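You operate a simulated robot arm through the tools that you are given. There is no shell and no other tool. Be economical: measure what you need, move in short steps, check, and stop when the job is done.

You are at the controls of a simulated robot arm. One attempt, no reset.

JOB
Empty the pressure pot and move its mould to the cure board.
Fine: let the pot down to nought with the release key before you free the clamps, then open the lid; shut the lid again at the end.

Only the result counts: the job must be done as asked and must still hold three seconds after the hand-in. Knocking over, shifting, dropping, spilling or breaking anything else fails it. Lids that push on must go on centred and level and be pressed home; caps that screw on are set level and turned clockwise until they are tight.

ROBOT AND FRAMES
A 7-joint arm with a two-finger parallel gripper, fixed in place. Base frame: the origin is at the foot of the arm, x ahead of it, y to its left, z up. Lengths are in cm, angles in rad, forces in N, time in s.
With the tool pointing down near the work surface it reaches from about 30 to 74 cm from the base axis. Its first joint turns from -2.007 to 2.007 rad. Payload 3.91 kg.
The TCP is the grasp point between the finger pads, 3 cm short of the fingertips. In the tool frame z runs along the fingers and y along their closing line. The gripper opens to 11 cm. The fingers are 2 cm wide and 1 cm thick; the gripper's body (4.8 by 11.2 cm) begins 5.5 cm behind the TCP.
Orientation is that of the tool frame in the base frame, as a unit quaternion [x, y, z, w]. With the fingers straight down and closing along the base's y, the tool's x points along the base's -x, its y along +y and its z along -z.

CONTROLS
- The arm moves only by the tool jog_arm. Its argument "plan" is a list of rows, each an object (a shift or turn left out is 0, a gripper value left out holds the last) with "rot": the turn, a rotation vector about the base's x, y, z in rad, a list of three; "delta_pos": the shift along the base's x, y, z in cm, a list of three; "gripper": the finger opening in cm, from 0 to 11. In form: [{"rot": [ax, ay, az], "delta_pos": [tx, ty, tz], "gripper": gripper}, ...]. A call has 1 to 10 rows; each row shifts and turns the commanded pose from where the row before left it. Each row takes 0.2 s and may step no farther than 5 cm and 0.15 rad from the row before; otherwise, or with a gripper value out of range, the whole call is refused. A pose out of reach is approached as far as the arm can. The call stops where the force on the tool passes 40 N (or 10 N more than at its start, if that is more) or the arm is blocked; 0.2 s more then pass. Each finger travels about 10.8 cm/s and halts on what it meets, pressing with about 36 N; the grip force reading is that of the motor and also rises with nothing between the fingers. The clock runs only during rows and for 0.2 s after the last one: add rows that do not move to give the fingers time. It gives the time, the measured TCP pose, the force on the tool (base axes), the opening and the grip force at its end, in the units of the frame above (readings bear some noise), and new pictures: "views" is both (left out), scene, wrist or none.
- Cameras (640 x 400 px; columns grow to the right, rows downward): "scene" is fixed at [5.15, 49.97, 174.99]; the picture's right is [-0.70, -0.71, 0.00], its down [-0.58, 0.58, -0.57] and it looks along [0.41, -0.40, -0.82] (base axes); focal length 331 px, centre (320, 200). "wrist" rides on the gripper at [7.2, 1.7, -10.3] in the tool frame; the picture's right is [-0.23, 0.97, 0.00], its down [-0.76, -0.18, -0.62] and it looks along [-0.61, -0.14, 0.78] (tool axes); focal length 222 px, centre (320, 200). There is no depth. A picture from a camera that has moved, and an enlarged one, comes with that camera's place and axes in the base frame and with its lens.
- slide_trunk(by): slides the trunk up (or, below 0, down) by that many cm; the arm rides with it, the base frame stays. It gives what a move gives, with no picture.
- close_up(camera, box): a new picture of the part [left, top, right, bottom] of that camera's present view, enlarged. No time passes.
- job_done(): hands the job in; it is judged then, once.

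Go step by step. Nothing tells you positions but the pictures and the camera data: compare them with the known pose of the tool, close in by small moves and look again before you grip or let go. The budget is 120 turns and 200 pictures, counting those below and the enlarged ones. Unless the task says otherwise, let go and move clear before handing in, and close with one line.

The tools are called after "Emit:" as name(argument=value, ...) on one line, values as JSON. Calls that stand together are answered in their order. jog_arm: Moves the arm, as the interface text tells. Its arguments: {"type":"object","properties":{"plan":{"type":"array"},"views":{"type":"string","enum":["both","scene","wrist","none"]}},"required":["plan"]} The other tools are called the same way: slide_trunk (by) slides the trunk up or down; close_up (camera, box) takes an enlarged picture of a part of a camera's view; job_done () hands the job in.

At the start:

```text
time_s: 0.0
position: [35.59, 21.45, 140.74]
ee_rot: [0.0, 1.0, 0.0, 0.0]
wrist_force: [0.5, 1.1, 0.1]
width: 10.99
grasp_force: 0.0
trunk travel left (down, up): [-87.5, 11.5]
```

scene: 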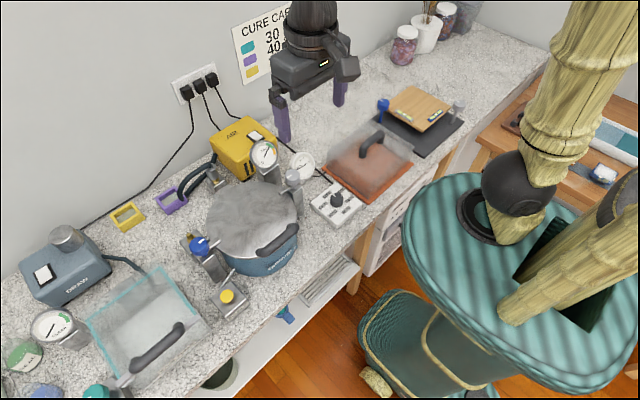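
wrist: 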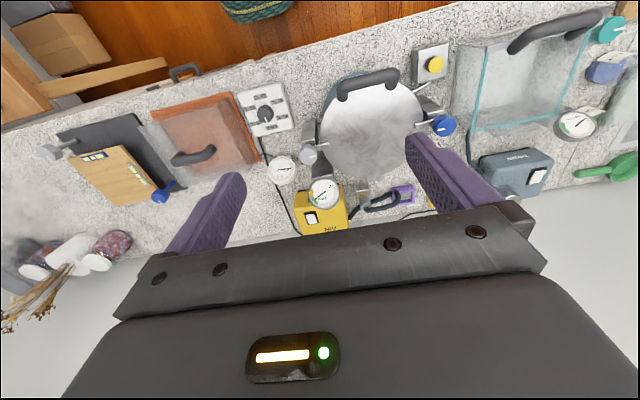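

I see a pressure pot with a handled lid, side clamps, gauges, a yellow compressor and a few control boxes. I'll enlarge the pictures to identify the parts first.

Emit:
close_up(camera="scene", box=[170, 120, 350, 330])

Emit:
close_up(camera="scene", box=[310, 70, 480, 220])

Emit:
close_up(camera="wrist", box=[230, 40, 470, 230])

Emit:
close_up(camera="scene", box=[0, 200, 220, 400])

```text
1.90 times, centred on (260, 225) of scene
camera zoom: at [5.15, 49.97, 174.99], right [-0.7, -0.71, 0.0], down [-0.58, 0.58, -0.57], along [0.41, -0.4, -0.82], focal length 630 px, centre (434, 152)
```

zoom: 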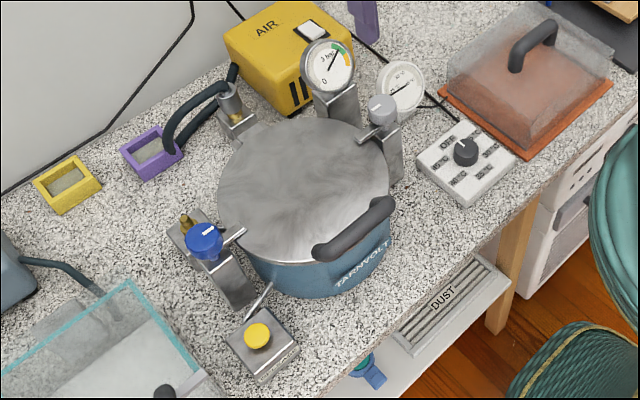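

```text
2.67 times, centred on (395, 145) of scene
camera zoom: at [5.15, 49.97, 174.99], right [-0.7, -0.71, 0.0], down [-0.58, 0.58, -0.57], along [0.41, -0.4, -0.82], focal length 882 px, centre (120, 347)
```

zoom: 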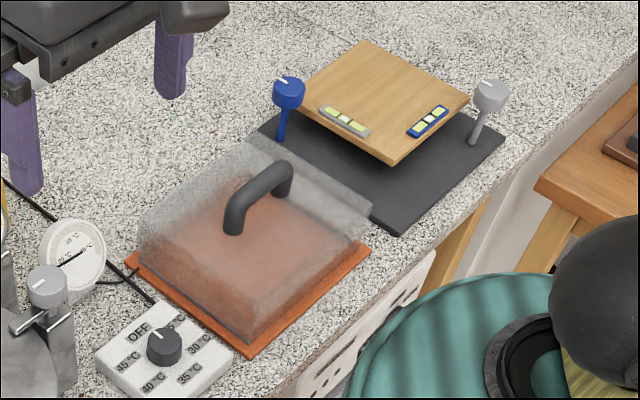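

```text
2.11 times, centred on (350, 135) of wrist
camera zoom: at [28.24, 23.19, 151.14], right [0.23, 0.97, 0.0], down [0.76, -0.18, 0.62], along [0.61, -0.14, -0.78], focal length 468 px, centre (257, 337)
```

zoom: 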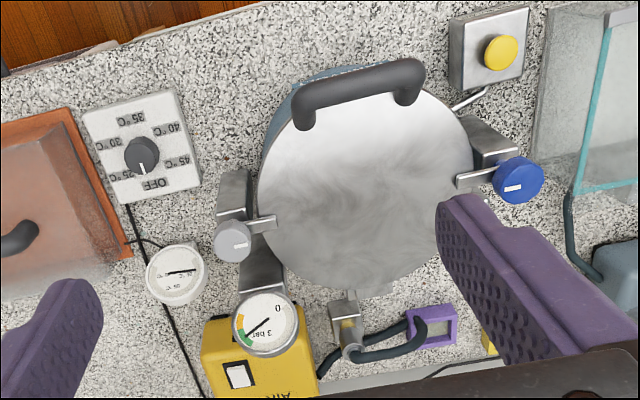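

```text
2.00 times, centred on (110, 300) of scene
camera zoom: at [5.15, 49.97, 174.99], right [-0.7, -0.71, 0.0], down [-0.58, 0.58, -0.57], along [0.41, -0.4, -0.82], focal length 661 px, centre (740, 0)
```

zoom: 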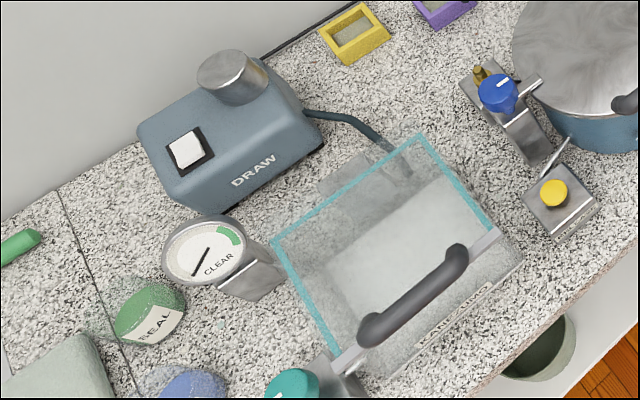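

Emit:
close_up(camera="scene", box=[220, 0, 300, 90])

Emit:
close_up(camera="scene", box=[365, 75, 475, 160])

Emit:
close_up(camera="wrist", box=[30, 90, 270, 230])

Emit:
close_up(camera="scene", box=[180, 130, 320, 220])

```text
4.44 times, centred on (260, 45) of scene
camera zoom: at [5.15, 49.97, 174.99], right [-0.7, -0.71, 0.0], down [-0.58, 0.58, -0.57], along [0.41, -0.4, -0.82], focal length 1469 px, centre (587, 889)
```

zoom: 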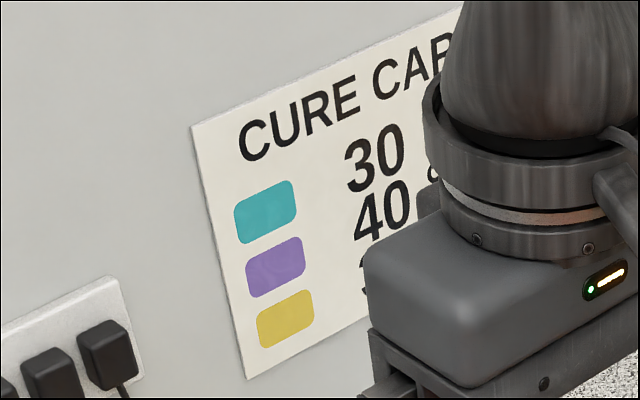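

```text
4.71 times, centred on (420, 118) of scene
camera zoom: at [5.15, 49.97, 174.99], right [-0.7, -0.71, 0.0], down [-0.58, 0.58, -0.57], along [0.41, -0.4, -0.82], focal length 1556 px, centre (-151, 588)
```

zoom: 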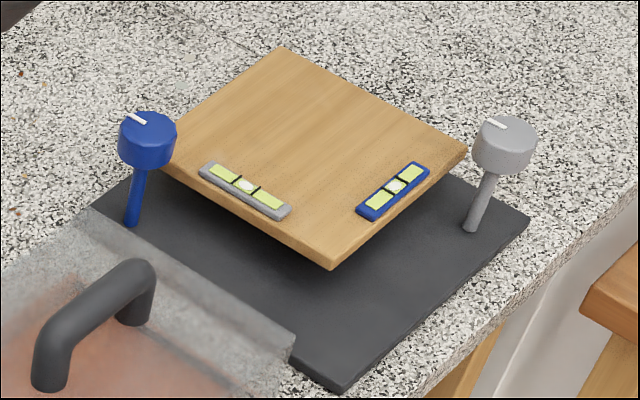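

```text
2.67 times, centred on (150, 160) of wrist
camera zoom: at [28.24, 23.19, 151.14], right [0.23, 0.97, 0.0], down [0.76, -0.18, 0.62], along [0.61, -0.14, -0.78], focal length 592 px, centre (773, 307)
```

zoom: 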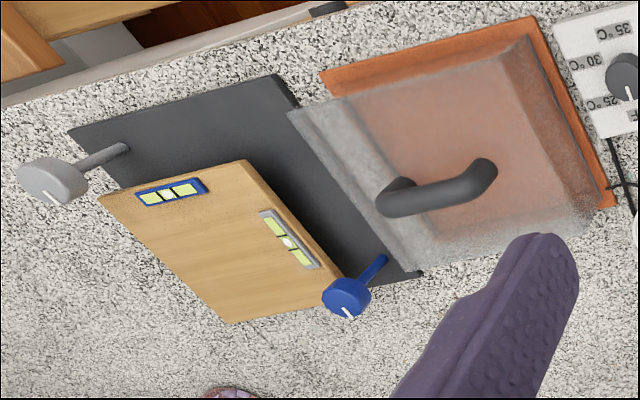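

```text
4.44 times, centred on (250, 175) of scene
camera zoom: at [5.15, 49.97, 174.99], right [-0.7, -0.71, 0.0], down [-0.58, 0.58, -0.57], along [0.41, -0.4, -0.82], focal length 1469 px, centre (631, 311)
```

zoom: 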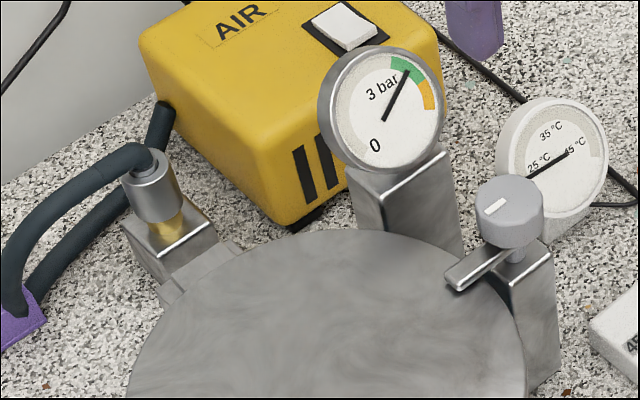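

The parts read clearly. The yellow push key by the pot is the release, at about (41.8, 47.3, 92), with the blue and grey clamp knobs at y≈45 and y≈15. The lid handle is at about (39.4, 31, 102), and the wooden board with the spirit levels is the cure board. I'll move above the key and look again.

Emit:
jog_arm(plan=[{"delta_pos": [1.03, 4.3, 0], "gripper": 0}, {"delta_pos": [1.03, 4.3, 0]}, {"delta_pos": [1.03, 4.3, 0]}, {"delta_pos": [1.03, 4.3, 0]}, {"delta_pos": [1.03, 4.3, 0]}, {"delta_pos": [1.03, 4.3, 0]}, {"delta_pos": [0, 0, -5]}, {"delta_pos": [0, 0, -5]}, {"delta_pos": [0, 0, -5]}, {"delta_pos": [0, 0, -5]}])

```text
time_s: 2.2
position: [42.01, 47.58, 120.61]
ee_rot: [-0.001, 1.0, 0.001, 0.0]
wrist_force: [-0.5, 0.5, 0.3]
width: 0.0
grasp_force: 36.1
trunk travel left (down, up): [-87.5, 11.5]
camera wrist: at [34.69, 49.43, 131.02], right [0.23, 0.97, 0.0], down [0.76, -0.18, 0.62], along [0.61, -0.14, -0.78], focal length 222 px, centre (320, 200)
```

scene: 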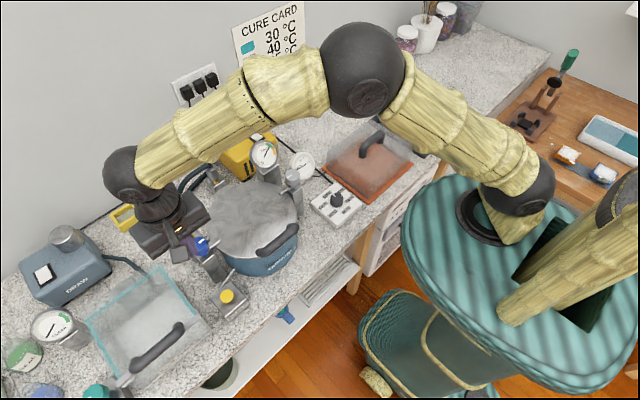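
wrist: 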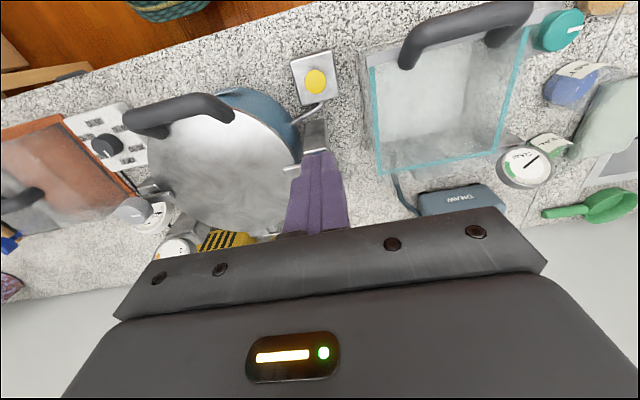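

The wrist view confirms the key at about (41.6, 47.3). I'll go down to just above it.

Emit:
jog_arm(plan=[{"delta_pos": [-0.4, -0.3, -5]}, {"delta_pos": [0, 0, -5]}, {"delta_pos": [0, 0, -5]}, {"delta_pos": [0, 0, -4]}, {"delta_pos": [0, 0, -2.5]}])

Emit:
close_up(camera="scene", box=[180, 130, 320, 330])

```text
refused: row 1 steps farther than a row can; nothing moved
```

```text
2.00 times, centred on (250, 230) of scene
camera zoom: at [5.15, 49.97, 174.99], right [-0.7, -0.71, 0.0], down [-0.58, 0.58, -0.57], along [0.41, -0.4, -0.82], focal length 661 px, centre (460, 140)
```

zoom: 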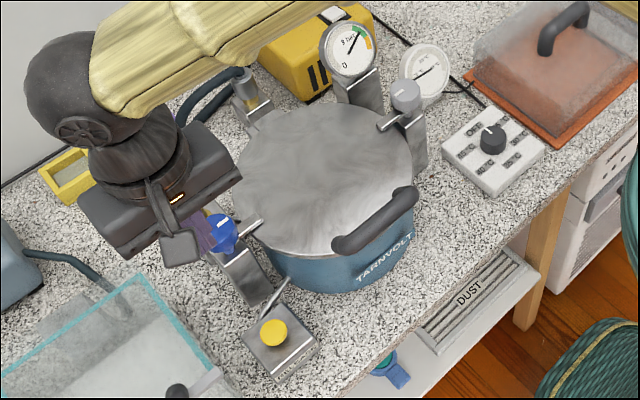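

That row was slightly over the step limit, so I'll send the descent again with a smaller first step.

Emit:
jog_arm(plan=[{"delta_pos": [-0.4, -0.3, -4.5]}, {"delta_pos": [0, 0, -5]}, {"delta_pos": [0, 0, -5]}, {"delta_pos": [0, 0, -4.5]}, {"delta_pos": [0, 0, -2.5]}])

Emit:
close_up(camera="scene", box=[180, 130, 320, 330])

```text
time_s: 3.4
position: [41.36, 46.81, 99.05]
ee_rot: [0.001, 1.0, 0.0, 0.0]
wrist_force: [-0.4, -0.2, -0.7]
width: 0.0
grasp_force: 35.7
trunk travel left (down, up): [-87.5, 11.5]
camera wrist: at [34.13, 48.62, 109.47], right [0.23, 0.97, 0.0], down [0.76, -0.18, 0.62], along [0.61, -0.14, -0.78], focal length 222 px, centre (320, 200)
```

scene: 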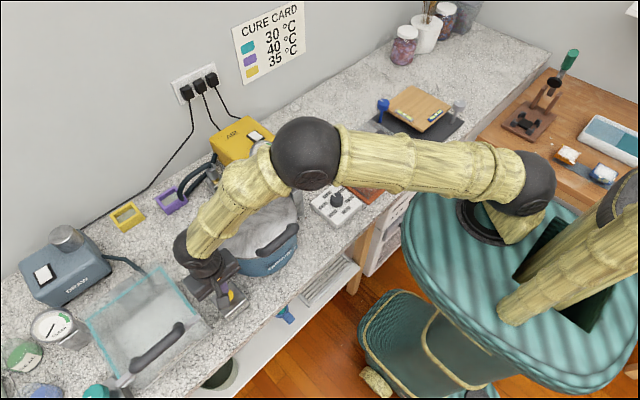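
wrist: 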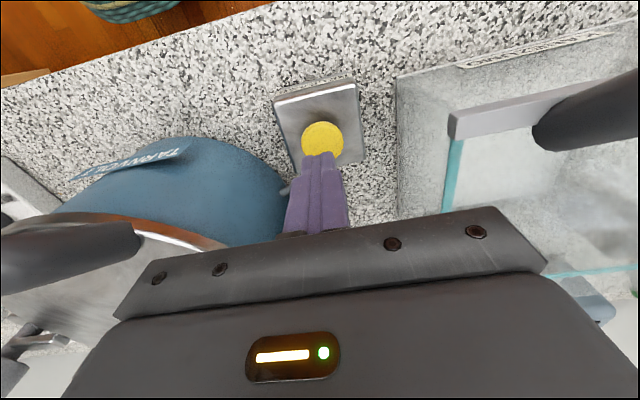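

```text
2.00 times, centred on (250, 230) of scene
camera zoom: at [5.15, 49.97, 174.99], right [-0.7, -0.71, 0.0], down [-0.58, 0.58, -0.57], along [0.41, -0.4, -0.82], focal length 661 px, centre (460, 140)
```

zoom: 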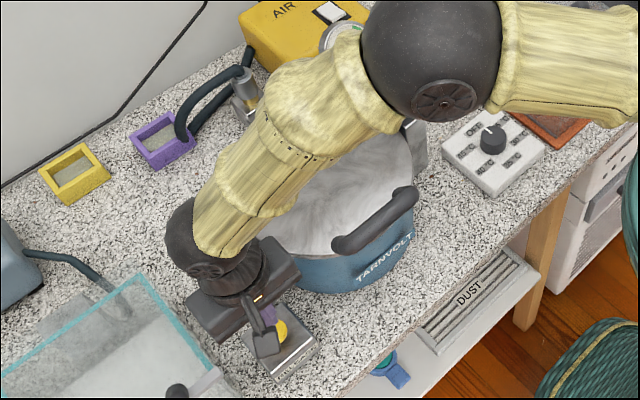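

I'm over the key, with the fingertips at about z=96. I'll press it down gently.

Emit:
jog_arm(plan=[{"delta_pos": [0, 0.2, -1]}, {"delta_pos": [0, 0, -1]}, {"delta_pos": [0, 0, -1]}, {"delta_pos": [0, 0, -0.5]}, {"delta_pos": [0, 0, -0.4]}], views="wrist")

```text
time_s: 4.6
position: [41.34, 47.12, 95.37]
ee_rot: [0.001, 1.0, 0.0, 0.001]
wrist_force: [0.4, -2.9, 10.1]
width: 0.02
grasp_force: 35.8
trunk travel left (down, up): [-87.5, 11.5]
camera wrist: at [34.08, 48.86, 105.8], right [0.23, 0.97, 0.0], down [0.76, -0.18, 0.62], along [0.61, -0.14, -0.78], focal length 222 px, centre (320, 200)
```

wrist: 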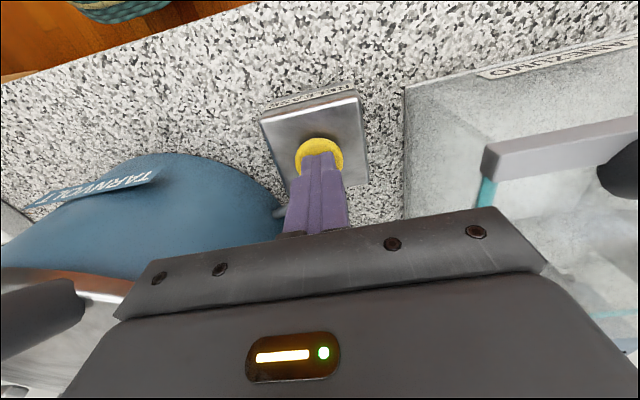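

I've made contact at about 10 N, and the box front looks to be labelled RELEASE. I'll press further and hold.

Emit:
jog_arm(plan=[{"delta_pos": [0, 0, -0.3]}, {"delta_pos": [0, 0, -0.3]}, {}, {}, {}, {}, {}, {}, {}, {}], views="scene")

Emit:
close_up(camera="wrist", box=[240, 60, 400, 240])

```text
time_s: 5.8
position: [41.39, 47.25, 95.28]
ee_rot: [0.0, 1.0, 0.003, 0.003]
wrist_force: [-7.5, -9.5, 26.8]
width: 0.01
grasp_force: 36.2
trunk travel left (down, up): [-87.5, 11.5]
stopped in row 5: the force on the tool passed its limit (the readings are from after the stop); the commanded pose is now the measured one
```

scene: 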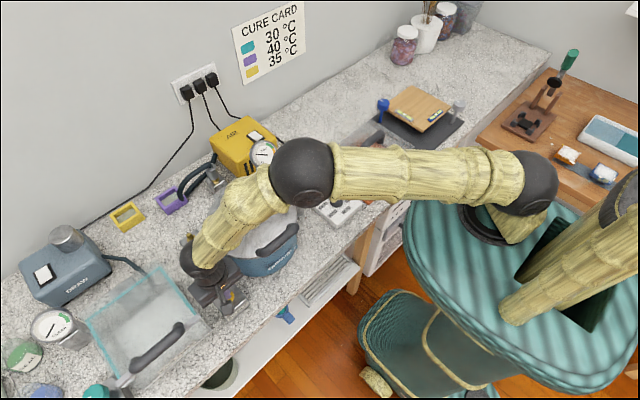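

```text
2.22 times, centred on (320, 150) of wrist
camera zoom: at [34.07, 48.86, 105.63], right [0.23, 0.97, 0.01], down [0.76, -0.18, 0.63], along [0.61, -0.14, -0.78], focal length 494 px, centre (320, 311)
```

zoom: 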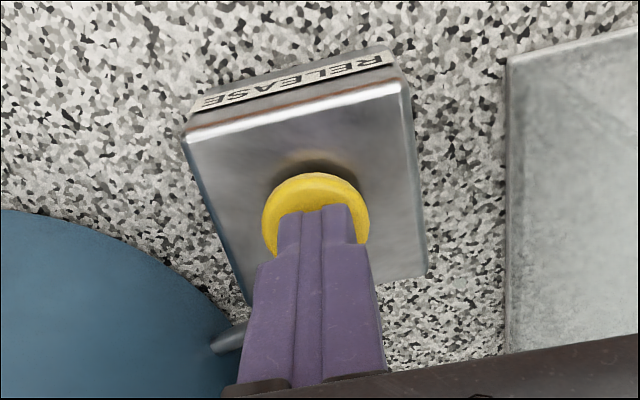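

The label does read RELEASE. I'll check the gauge.

Emit:
close_up(camera="scene", box=[235, 120, 295, 180])

```text
6.67 times, centred on (265, 150) of scene
camera zoom: at [5.15, 49.97, 174.99], right [-0.7, -0.71, 0.0], down [-0.58, 0.58, -0.57], along [0.41, -0.4, -0.82], focal length 2204 px, centre (687, 533)
```

zoom: 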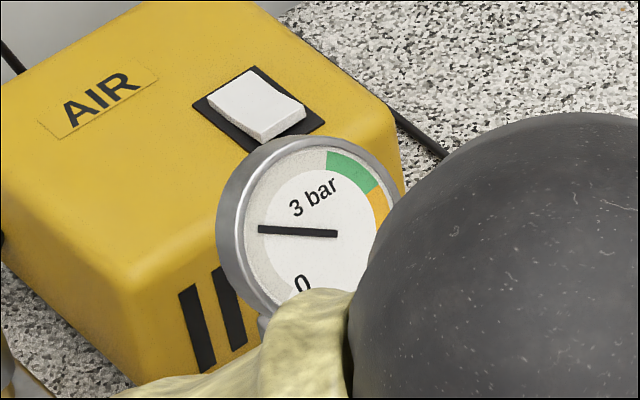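

The gauge is falling, so I'll keep pressing.

Emit:
jog_arm(plan=[{"delta_pos": [0, 0, -0.15]}, {}, {}, {}, {}, {}, {}, {}, {}, {}], views="none")

Emit:
close_up(camera="scene", box=[235, 120, 295, 180])

```text
time_s: 8.0
position: [41.43, 47.14, 95.11]
ee_rot: [-0.001, 1.0, 0.005, 0.004]
wrist_force: [0.4, -3.3, 38.0]
width: 0.02
grasp_force: 36.0
trunk travel left (down, up): [-87.5, 11.5]
```

```text
6.67 times, centred on (265, 150) of scene
camera zoom: at [5.15, 49.97, 174.99], right [-0.7, -0.71, 0.0], down [-0.58, 0.58, -0.57], along [0.41, -0.4, -0.82], focal length 2204 px, centre (687, 533)
```

zoom: 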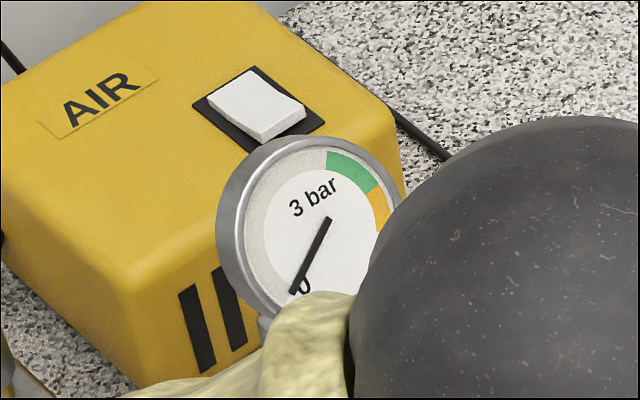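

The needle is nearly at zero. I'll hold a little longer to be sure.

Emit:
jog_arm(plan=[{}, {}, {}, {}, {}, {}, {}, {}, {}, {}], views="none")

Emit:
close_up(camera="scene", box=[235, 120, 295, 180])

```text
time_s: 10.2
position: [41.38, 47.2, 95.12]
ee_rot: [0.001, 1.0, 0.005, 0.003]
wrist_force: [-0.2, -3.0, 37.6]
width: 0.02
grasp_force: 35.9
trunk travel left (down, up): [-87.5, 11.5]
```

```text
6.67 times, centred on (265, 150) of scene
camera zoom: at [5.15, 49.97, 174.99], right [-0.7, -0.71, 0.0], down [-0.58, 0.58, -0.57], along [0.41, -0.4, -0.82], focal length 2204 px, centre (687, 533)
```

zoom: 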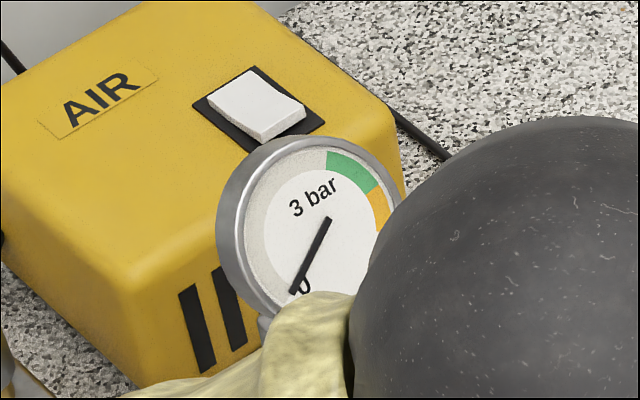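

The needle is steady at nought. I'll lift off, check that it stays there, and move above the blue clamp knob.

Emit:
jog_arm(plan=[{"delta_pos": [0, 0, 3]}, {"delta_pos": [0, 0, 5]}, {"delta_pos": [0, 0, 5]}, {"delta_pos": [0, 0, 5]}, {"delta_pos": [0, 0, 5]}, {"delta_pos": [0, 0, 3]}, {"delta_pos": [4.5, -1, 0], "gripper": 7}, {"delta_pos": [0, 0, 0]}])

Emit:
close_up(camera="scene", box=[170, 120, 330, 280])

Emit:
close_up(camera="wrist", box=[220, 40, 440, 260])

```text
time_s: 11.9
position: [45.59, 46.49, 120.9]
ee_rot: [-0.001, 1.0, 0.002, 0.002]
wrist_force: [-0.8, -0.2, 0.5]
width: 7.01
grasp_force: 0.1
trunk travel left (down, up): [-87.5, 11.5]
camera wrist: at [38.29, 48.19, 131.17], right [0.23, 0.97, 0.01], down [0.76, -0.18, 0.63], along [0.61, -0.14, -0.78], focal length 222 px, centre (320, 200)
```

scene: 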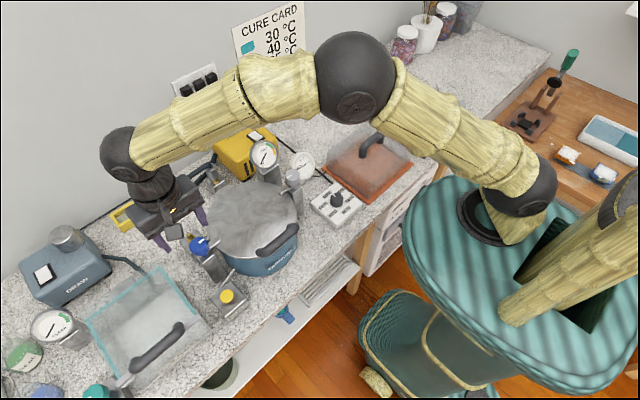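
wrist: 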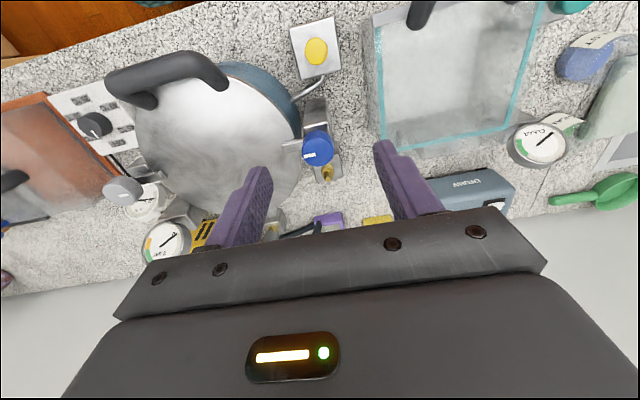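

```text
2.50 times, centred on (250, 200) of scene
camera zoom: at [5.15, 49.97, 174.99], right [-0.7, -0.71, 0.0], down [-0.58, 0.58, -0.57], along [0.41, -0.4, -0.82], focal length 826 px, centre (495, 200)
```

zoom: 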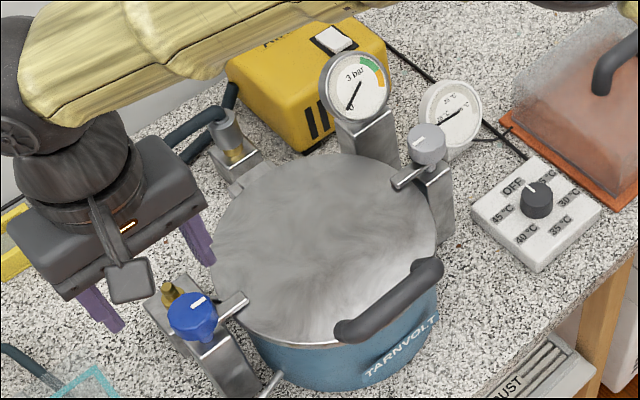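

```text
1.82 times, centred on (330, 150) of wrist
camera zoom: at [38.29, 48.19, 131.17], right [0.23, 0.97, 0.01], down [0.76, -0.18, 0.63], along [0.61, -0.14, -0.78], focal length 404 px, centre (302, 291)
```

zoom: 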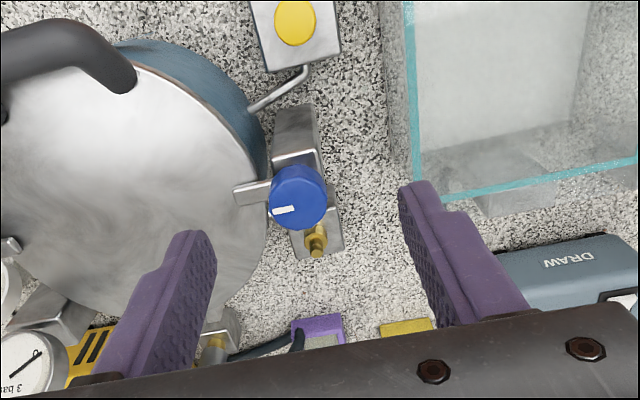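

The gauge holds at zero. I'll move over the blue knob at about (50.8, 45.1) and come lower for a better fix.

Emit:
jog_arm(plan=[{"delta_pos": [3, -0.7, -3]}, {"delta_pos": [2.1, -0.6, -3]}, {"delta_pos": [0, 0, -3]}, {}])

Emit:
close_up(camera="wrist", box=[200, 80, 440, 260])

Emit:
close_up(camera="scene", box=[160, 190, 280, 300])

```text
time_s: 12.9
position: [50.83, 44.92, 111.69]
ee_rot: [0.0, 1.0, 0.003, 0.002]
wrist_force: [-0.3, 0.3, 0.0]
width: 7.01
grasp_force: 0.1
trunk travel left (down, up): [-87.5, 11.5]
camera wrist: at [43.59, 46.73, 122.08], right [0.23, 0.97, 0.01], down [0.76, -0.18, 0.63], along [0.61, -0.14, -0.78], focal length 222 px, centre (320, 200)
```

scene: 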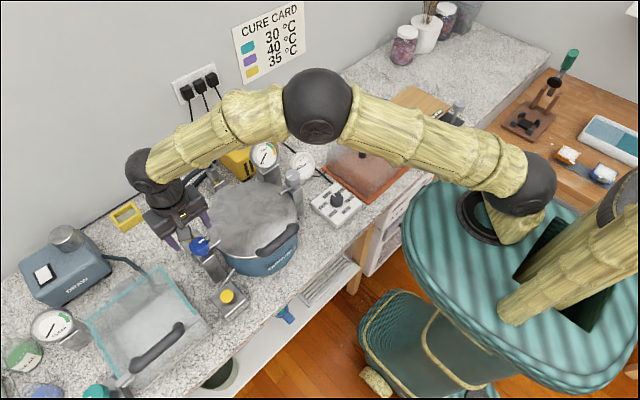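
wrist: 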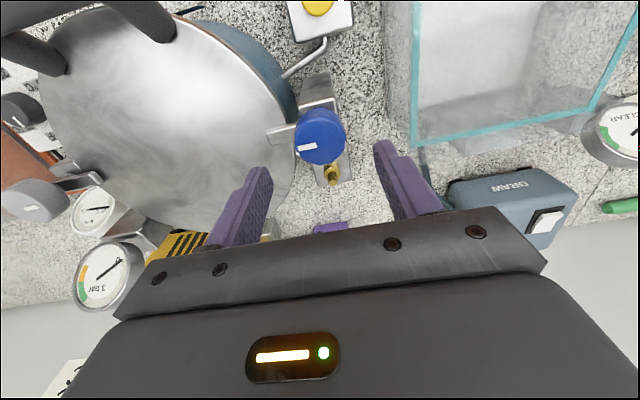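

```text
2.22 times, centred on (320, 170) of wrist
camera zoom: at [43.59, 46.73, 122.08], right [0.23, 0.97, 0.01], down [0.76, -0.18, 0.63], along [0.61, -0.14, -0.78], focal length 494 px, centre (320, 267)
```

zoom: 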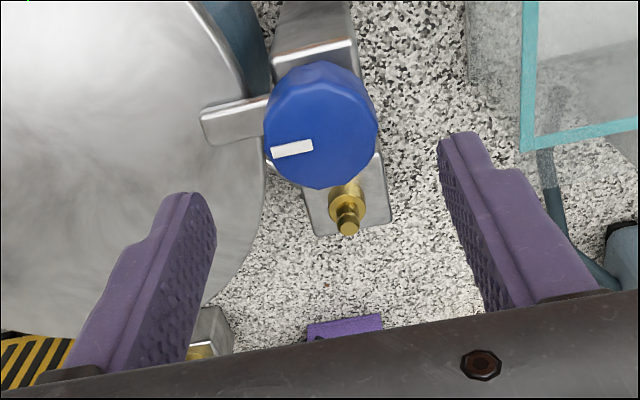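

```text
3.64 times, centred on (220, 245) of scene
camera zoom: at [5.15, 49.97, 174.99], right [-0.7, -0.71, 0.0], down [-0.58, 0.58, -0.57], along [0.41, -0.4, -0.82], focal length 1202 px, centre (684, 36)
```

zoom: 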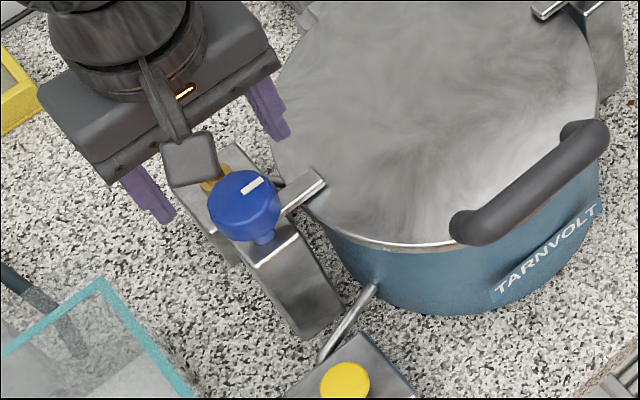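

The knob centre comes out at about (50.4, 45.1), with its top at z≈105. I'll lower the open fingers around it.

Emit:
jog_arm(plan=[{"delta_pos": [-0.4, 0.2, -2]}, {"delta_pos": [0, 0, -2]}, {"delta_pos": [0, 0, -1.5]}, {}], views="wrist")

Emit:
close_up(camera="scene", box=[160, 190, 280, 300])

Emit:
close_up(camera="wrist", box=[200, 80, 440, 260])

```text
time_s: 13.9
position: [50.63, 45.25, 106.12]
ee_rot: [0.0, 1.0, 0.002, 0.002]
wrist_force: [-0.1, 0.2, 0.0]
width: 7.0
grasp_force: 0.1
trunk travel left (down, up): [-87.5, 11.5]
camera wrist: at [43.33, 46.91, 116.61], right [0.23, 0.97, 0.01], down [0.76, -0.18, 0.63], along [0.61, -0.14, -0.78], focal length 222 px, centre (320, 200)
```

wrist: 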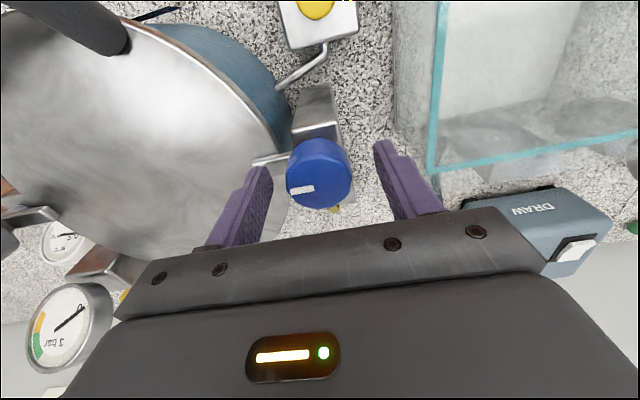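

```text
3.64 times, centred on (220, 245) of scene
camera zoom: at [5.15, 49.97, 174.99], right [-0.7, -0.71, 0.0], down [-0.58, 0.58, -0.57], along [0.41, -0.4, -0.82], focal length 1202 px, centre (684, 36)
```

zoom: 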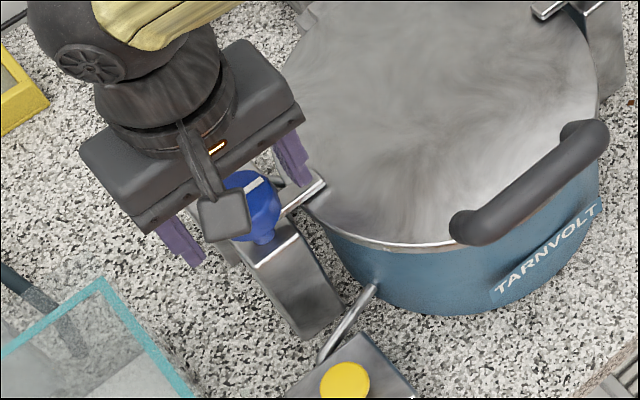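

```text
2.22 times, centred on (320, 170) of wrist
camera zoom: at [43.33, 46.91, 116.61], right [0.23, 0.97, 0.01], down [0.76, -0.18, 0.63], along [0.61, -0.14, -0.78], focal length 494 px, centre (320, 267)
```

zoom: 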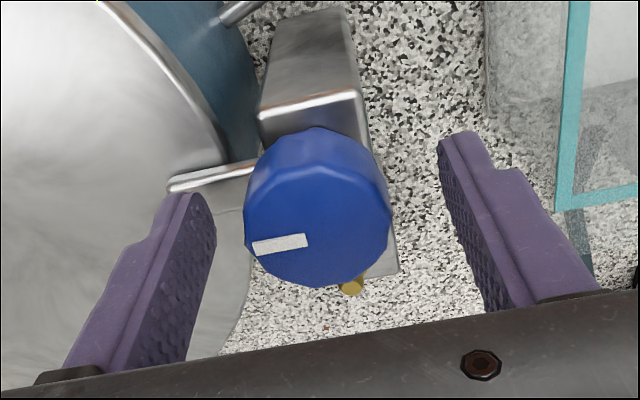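

Alignment is good. I'll lower another 0.5 and close on the knob.

Emit:
jog_arm(plan=[{"delta_pos": [0, 0, -0.5]}, {"gripper": 3}, {}, {}, {}], views="wrist")

```text
time_s: 15.2
position: [50.73, 44.89, 105.68]
ee_rot: [0.0, 1.0, 0.0, 0.001]
wrist_force: [-0.4, -8.4, -3.3]
width: 4.16
grasp_force: 45.1
trunk travel left (down, up): [-87.5, 11.5]
camera wrist: at [43.39, 46.76, 116.12], right [0.23, 0.97, 0.0], down [0.76, -0.18, 0.62], along [0.61, -0.14, -0.78], focal length 222 px, centre (320, 200)
```

wrist: 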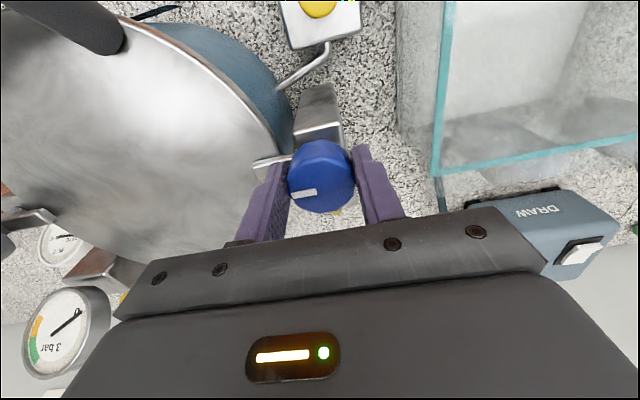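

I have the knob, 4.2 cm across. I'll start turning counter-clockwise and watch.

Emit:
jog_arm(plan=[{"delta_pos": [0, -0.2, 0], "rot": [0, 0, 0.1]}, {"rot": [0, 0, 0.1]}, {"rot": [0, 0, 0.1]}, {"rot": [0, 0, 0.1]}, {}], views="wrist")

Emit:
close_up(camera="scene", box=[160, 190, 280, 300])

```text
time_s: 16.4
position: [50.81, 44.9, 105.82]
ee_rot: [-0.199, 0.98, 0.003, 0.001]
wrist_force: [1.3, -5.5, -0.3]
width: 4.15
grasp_force: 45.1
trunk travel left (down, up): [-87.5, 11.5]
camera wrist: at [43.41, 43.66, 116.16], right [-0.17, 0.99, 0.01], down [0.77, 0.13, 0.63], along [0.62, 0.11, -0.78], focal length 222 px, centre (320, 200)
```

wrist: 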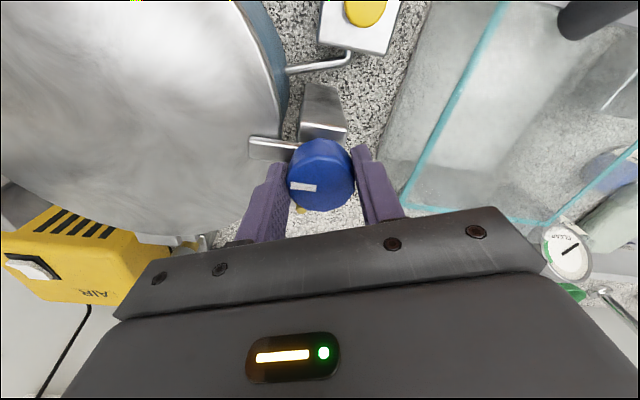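

```text
3.64 times, centred on (220, 245) of scene
camera zoom: at [5.15, 49.97, 174.99], right [-0.7, -0.71, 0.0], down [-0.58, 0.58, -0.57], along [0.41, -0.4, -0.82], focal length 1202 px, centre (684, 36)
```

zoom: 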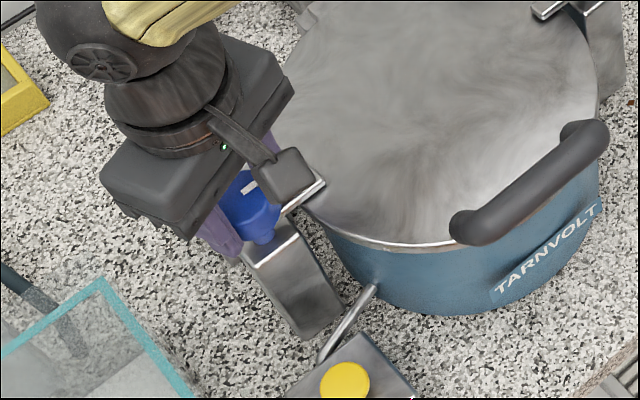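

The knob turns freely with the grip while the bar stays where it is, so this looks like a screw. I'll continue.

Emit:
jog_arm(plan=[{"rot": [0, 0, 0.15]}, {"rot": [0, 0, 0.15]}, {"rot": [0, 0, 0.15]}, {"rot": [0, 0, 0.15]}, {"rot": [0, 0, 0.15]}, {"rot": [0, 0, 0.15]}, {"rot": [0, 0, 0.15]}, {"rot": [0, 0, 0.15]}, {}], views="wrist")

Emit:
close_up(camera="scene", box=[160, 190, 280, 300])

```text
time_s: 18.4
position: [50.96, 44.99, 105.7]
ee_rot: [0.718, -0.696, -0.003, -0.002]
wrist_force: [21.8, -4.0, 1.9]
width: 4.19
grasp_force: 45.3
trunk travel left (down, up): [-87.5, 11.5]
camera wrist: at [49.56, 37.72, 116.09], right [-0.98, 0.2, 0.0], down [0.16, 0.76, 0.63], along [0.12, 0.62, -0.78], focal length 222 px, centre (320, 200)
```

wrist: 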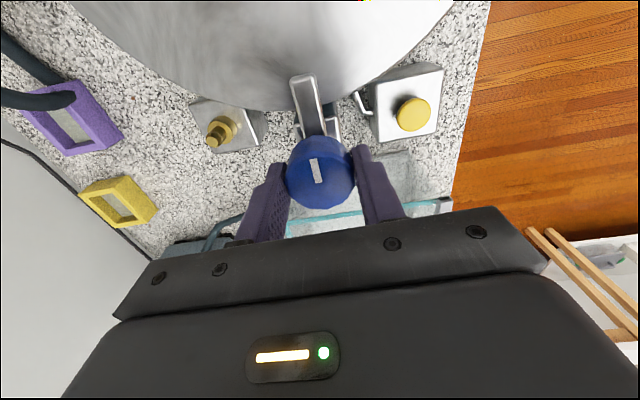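

```text
3.64 times, centred on (220, 245) of scene
camera zoom: at [5.15, 49.97, 174.99], right [-0.7, -0.71, 0.0], down [-0.58, 0.58, -0.57], along [0.41, -0.4, -0.82], focal length 1202 px, centre (684, 36)
```

zoom: 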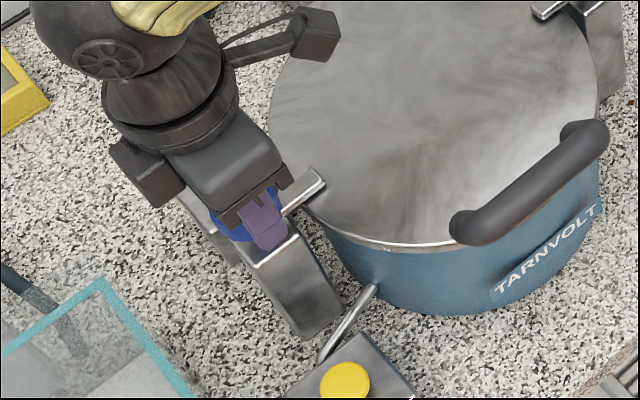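

Emit:
close_up(camera="wrist", box=[180, 50, 460, 230])

```text
2.22 times, centred on (320, 140) of wrist
camera zoom: at [49.56, 37.72, 116.09], right [-0.98, 0.2, 0.0], down [0.16, 0.76, 0.63], along [0.12, 0.62, -0.78], focal length 494 px, centre (320, 333)
```

zoom: 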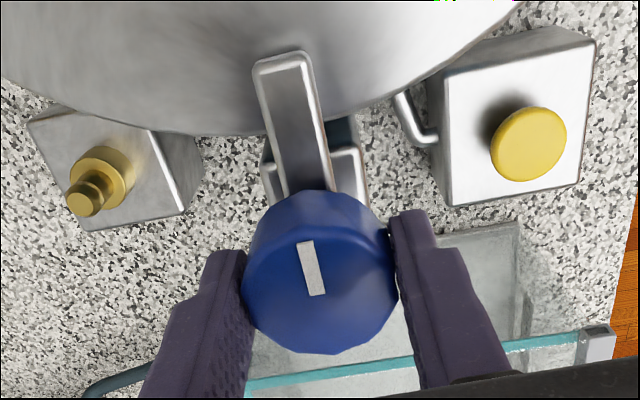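

The marker stays lined up with the bar, so the knob and bar are one piece and the grip slipped: counter-clockwise is blocked. I'll try clockwise.

Emit:
jog_arm(plan=[{"delta_pos": [0.3, 0, 0]}, {"rot": [0, 0, -0.1]}, {"rot": [0, 0, -0.1]}, {"rot": [0, 0, -0.1]}, {"rot": [0, 0, -0.1]}, {"rot": [0, 0, -0.1]}, {}], views="wrist")

Emit:
close_up(camera="scene", box=[160, 190, 280, 300])

```text
time_s: 19.9
position: [51.1, 45.09, 105.81]
ee_rot: [-0.522, 0.853, 0.003, 0.0]
wrist_force: [5.9, -2.7, 1.2]
width: 4.19
grasp_force: 44.8
trunk travel left (down, up): [-87.5, 11.5]
camera wrist: at [46.23, 39.34, 116.11], right [-0.76, 0.64, 0.01], down [0.51, 0.59, 0.62], along [0.4, 0.48, -0.78], focal length 222 px, centre (320, 200)
```

wrist: 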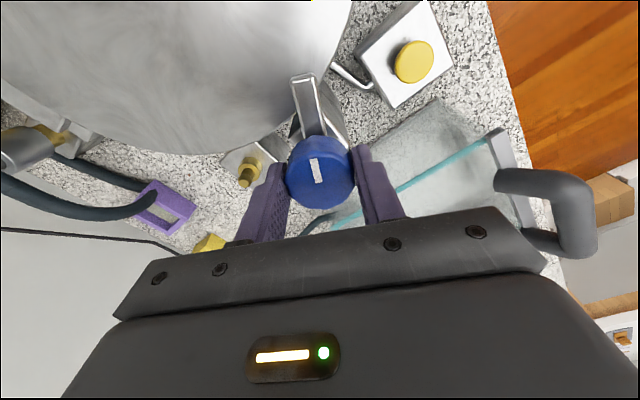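

```text
3.64 times, centred on (220, 245) of scene
camera zoom: at [5.15, 49.97, 174.99], right [-0.7, -0.71, 0.0], down [-0.58, 0.58, -0.57], along [0.41, -0.4, -0.82], focal length 1202 px, centre (684, 36)
```

zoom: 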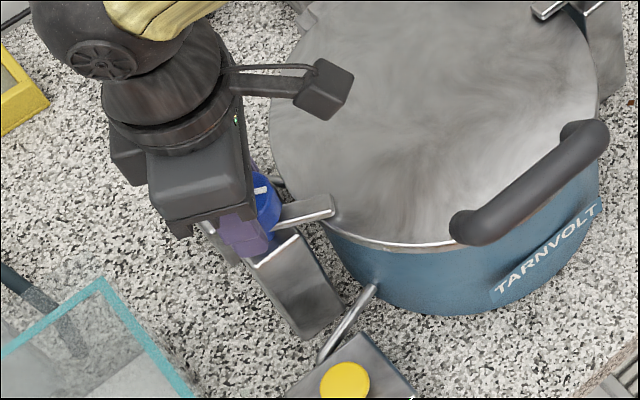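

Clockwise does swing the bar off the lid. I'll continue to about a quarter turn.

Emit:
jog_arm(plan=[{"rot": [0, 0, -0.15]}, {"rot": [0, 0, -0.15]}, {"rot": [0, 0, -0.15]}, {"rot": [0, 0, -0.15]}, {"rot": [0, 0, -0.15]}, {"rot": [0, 0, -0.15]}, {"rot": [0, 0, -0.15]}, {"rot": [0, 0, -0.1]}, {}], views="wrist")

Emit:
close_up(camera="scene", box=[160, 190, 280, 300])

```text
time_s: 21.9
position: [50.74, 45.05, 105.78]
ee_rot: [0.025, 1.0, 0.001, 0.001]
wrist_force: [-0.8, -1.3, 0.6]
width: 4.18
grasp_force: 44.8
trunk travel left (down, up): [-87.5, 11.5]
camera wrist: at [43.75, 47.12, 116.11], right [0.28, 0.96, 0.0], down [0.75, -0.22, 0.62], along [0.6, -0.17, -0.78], focal length 222 px, centre (320, 200)
```

wrist: 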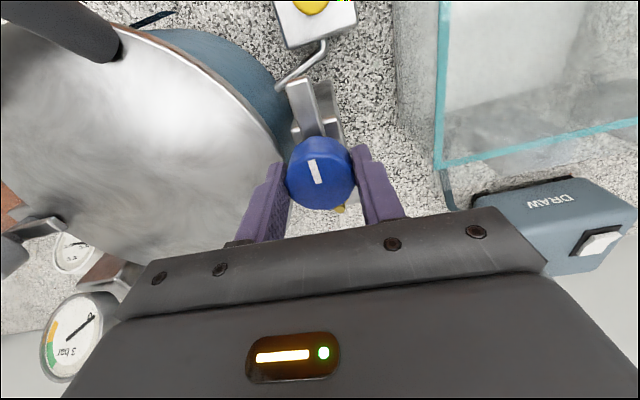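

```text
3.64 times, centred on (220, 245) of scene
camera zoom: at [5.15, 49.97, 174.99], right [-0.7, -0.71, 0.0], down [-0.58, 0.58, -0.57], along [0.41, -0.4, -0.82], focal length 1202 px, centre (684, 36)
```

zoom: 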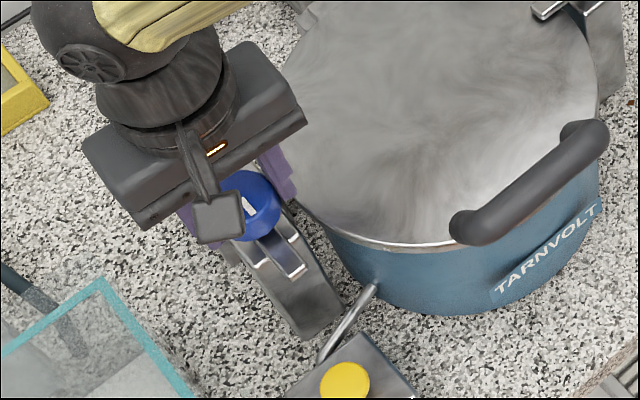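

The blue clamp is free. I'll let go, rise and cross over to the grey knob.

Emit:
jog_arm(plan=[{"gripper": 7}, {}, {"delta_pos": [0, 0, 5]}, {"delta_pos": [0, 0, 5]}, {"delta_pos": [0, -5, 0]}, {"delta_pos": [0, -5, 0]}, {"delta_pos": [0, -5, 0]}, {"delta_pos": [0, -5, 0]}, {"delta_pos": [0, -5, 0]}, {"delta_pos": [0, -4, 0]}], views="wrist")

Emit:
close_up(camera="scene", box=[160, 120, 340, 300])

Emit:
close_up(camera="wrist", box=[200, 40, 460, 260])

```text
time_s: 24.1
position: [50.8, 16.08, 115.79]
ee_rot: [0.024, 1.0, 0.003, 0.002]
wrist_force: [-0.1, 0.3, 0.5]
width: 7.05
grasp_force: 0.0
trunk travel left (down, up): [-87.5, 11.5]
camera wrist: at [43.61, 18.09, 126.24], right [0.27, 0.96, 0.01], down [0.75, -0.22, 0.63], along [0.6, -0.17, -0.78], focal length 222 px, centre (320, 200)
```

wrist: 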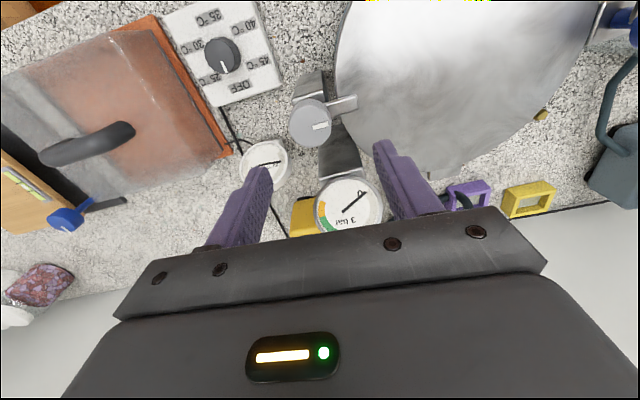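

```text
2.22 times, centred on (250, 210) of scene
camera zoom: at [5.15, 49.97, 174.99], right [-0.7, -0.71, 0.0], down [-0.58, 0.58, -0.57], along [0.41, -0.4, -0.82], focal length 735 px, centre (476, 178)
```

zoom: 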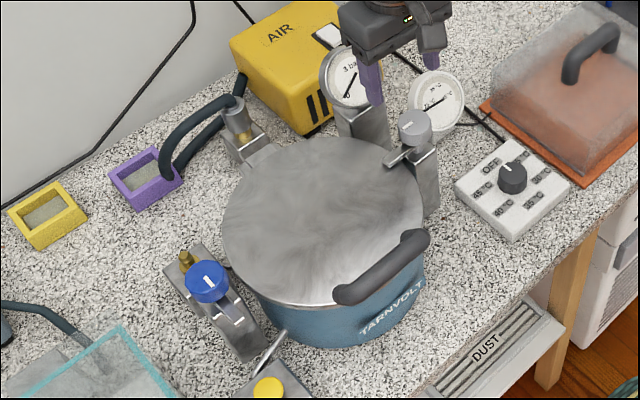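

```text
1.82 times, centred on (330, 150) of wrist
camera zoom: at [43.61, 18.09, 126.24], right [0.27, 0.96, 0.01], down [0.75, -0.22, 0.63], along [0.6, -0.17, -0.78], focal length 404 px, centre (302, 291)
```

zoom: 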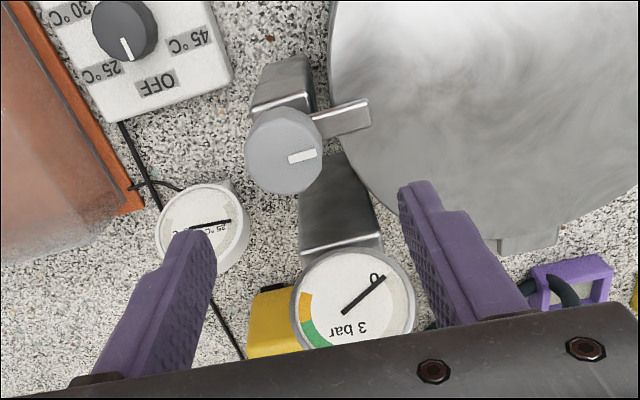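

The grey knob is at about (50.9, 15.15) with the same height. I'll descend on it and grip.

Emit:
jog_arm(plan=[{"delta_pos": [0.1, -0.9, -4]}, {"delta_pos": [0, 0, -3]}, {"delta_pos": [0, 0, -2]}, {}], views="wrist")

Emit:
close_up(camera="wrist", box=[200, 80, 440, 260])

```text
time_s: 25.1
position: [51.0, 15.24, 106.68]
ee_rot: [0.024, 1.0, 0.003, 0.001]
wrist_force: [0.0, 0.7, 0.3]
width: 7.02
grasp_force: 0.2
trunk travel left (down, up): [-87.5, 11.5]
camera wrist: at [43.75, 17.25, 117.19], right [0.28, 0.96, 0.01], down [0.75, -0.22, 0.63], along [0.6, -0.17, -0.78], focal length 222 px, centre (320, 200)
```

wrist: 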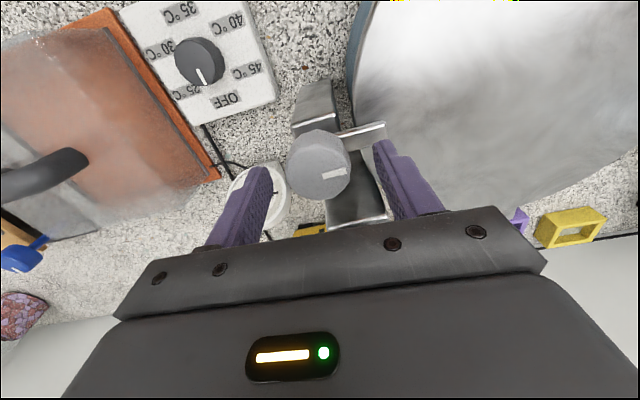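

```text
2.22 times, centred on (320, 170) of wrist
camera zoom: at [43.75, 17.25, 117.19], right [0.28, 0.96, 0.01], down [0.75, -0.22, 0.63], along [0.6, -0.17, -0.78], focal length 494 px, centre (320, 267)
```

zoom: 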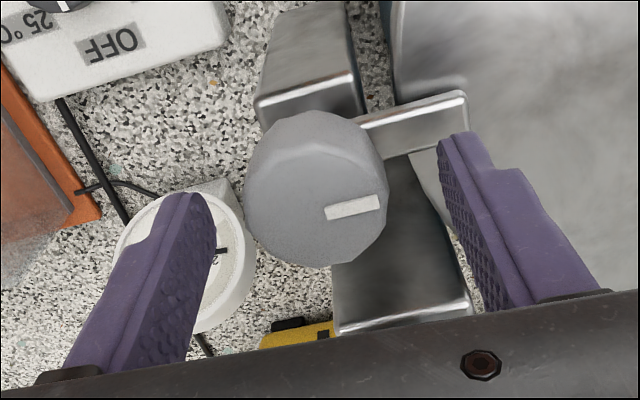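

Emit:
jog_arm(plan=[{"delta_pos": [-0.1, 0, -1]}, {"gripper": 3}, {}, {}, {"rot": [0, 0, 0.1]}, {"rot": [0, 0, 0.1]}, {"rot": [0, 0, 0.1]}, {"rot": [0, 0, 0.1]}, {}], views="wrist")

Emit:
close_up(camera="scene", box=[220, 130, 340, 240])

```text
time_s: 27.1
position: [50.95, 14.98, 105.79]
ee_rot: [-0.176, 0.984, 0.003, 0.0]
wrist_force: [-1.0, -10.1, -9.0]
width: 4.17
grasp_force: 45.3
trunk travel left (down, up): [-87.5, 11.5]
camera wrist: at [43.61, 14.13, 116.14], right [-0.12, 0.99, 0.01], down [0.78, 0.09, 0.62], along [0.62, 0.08, -0.78], focal length 222 px, centre (320, 200)
```

wrist: 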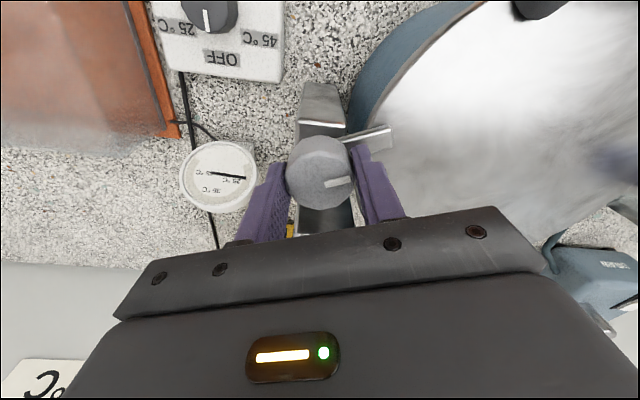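

```text
3.64 times, centred on (280, 185) of scene
camera zoom: at [5.15, 49.97, 174.99], right [-0.7, -0.71, 0.0], down [-0.58, 0.58, -0.57], along [0.41, -0.4, -0.82], focal length 1202 px, centre (466, 254)
```

zoom: 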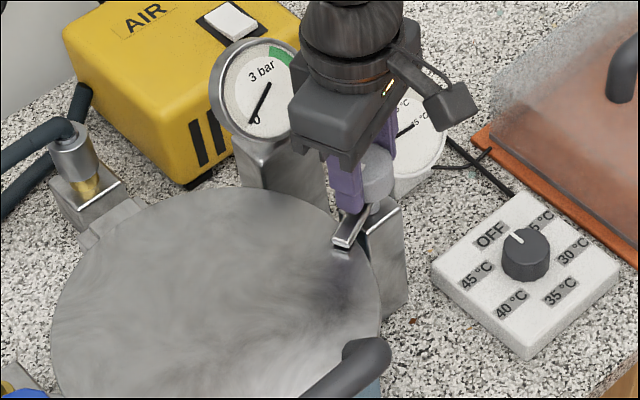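

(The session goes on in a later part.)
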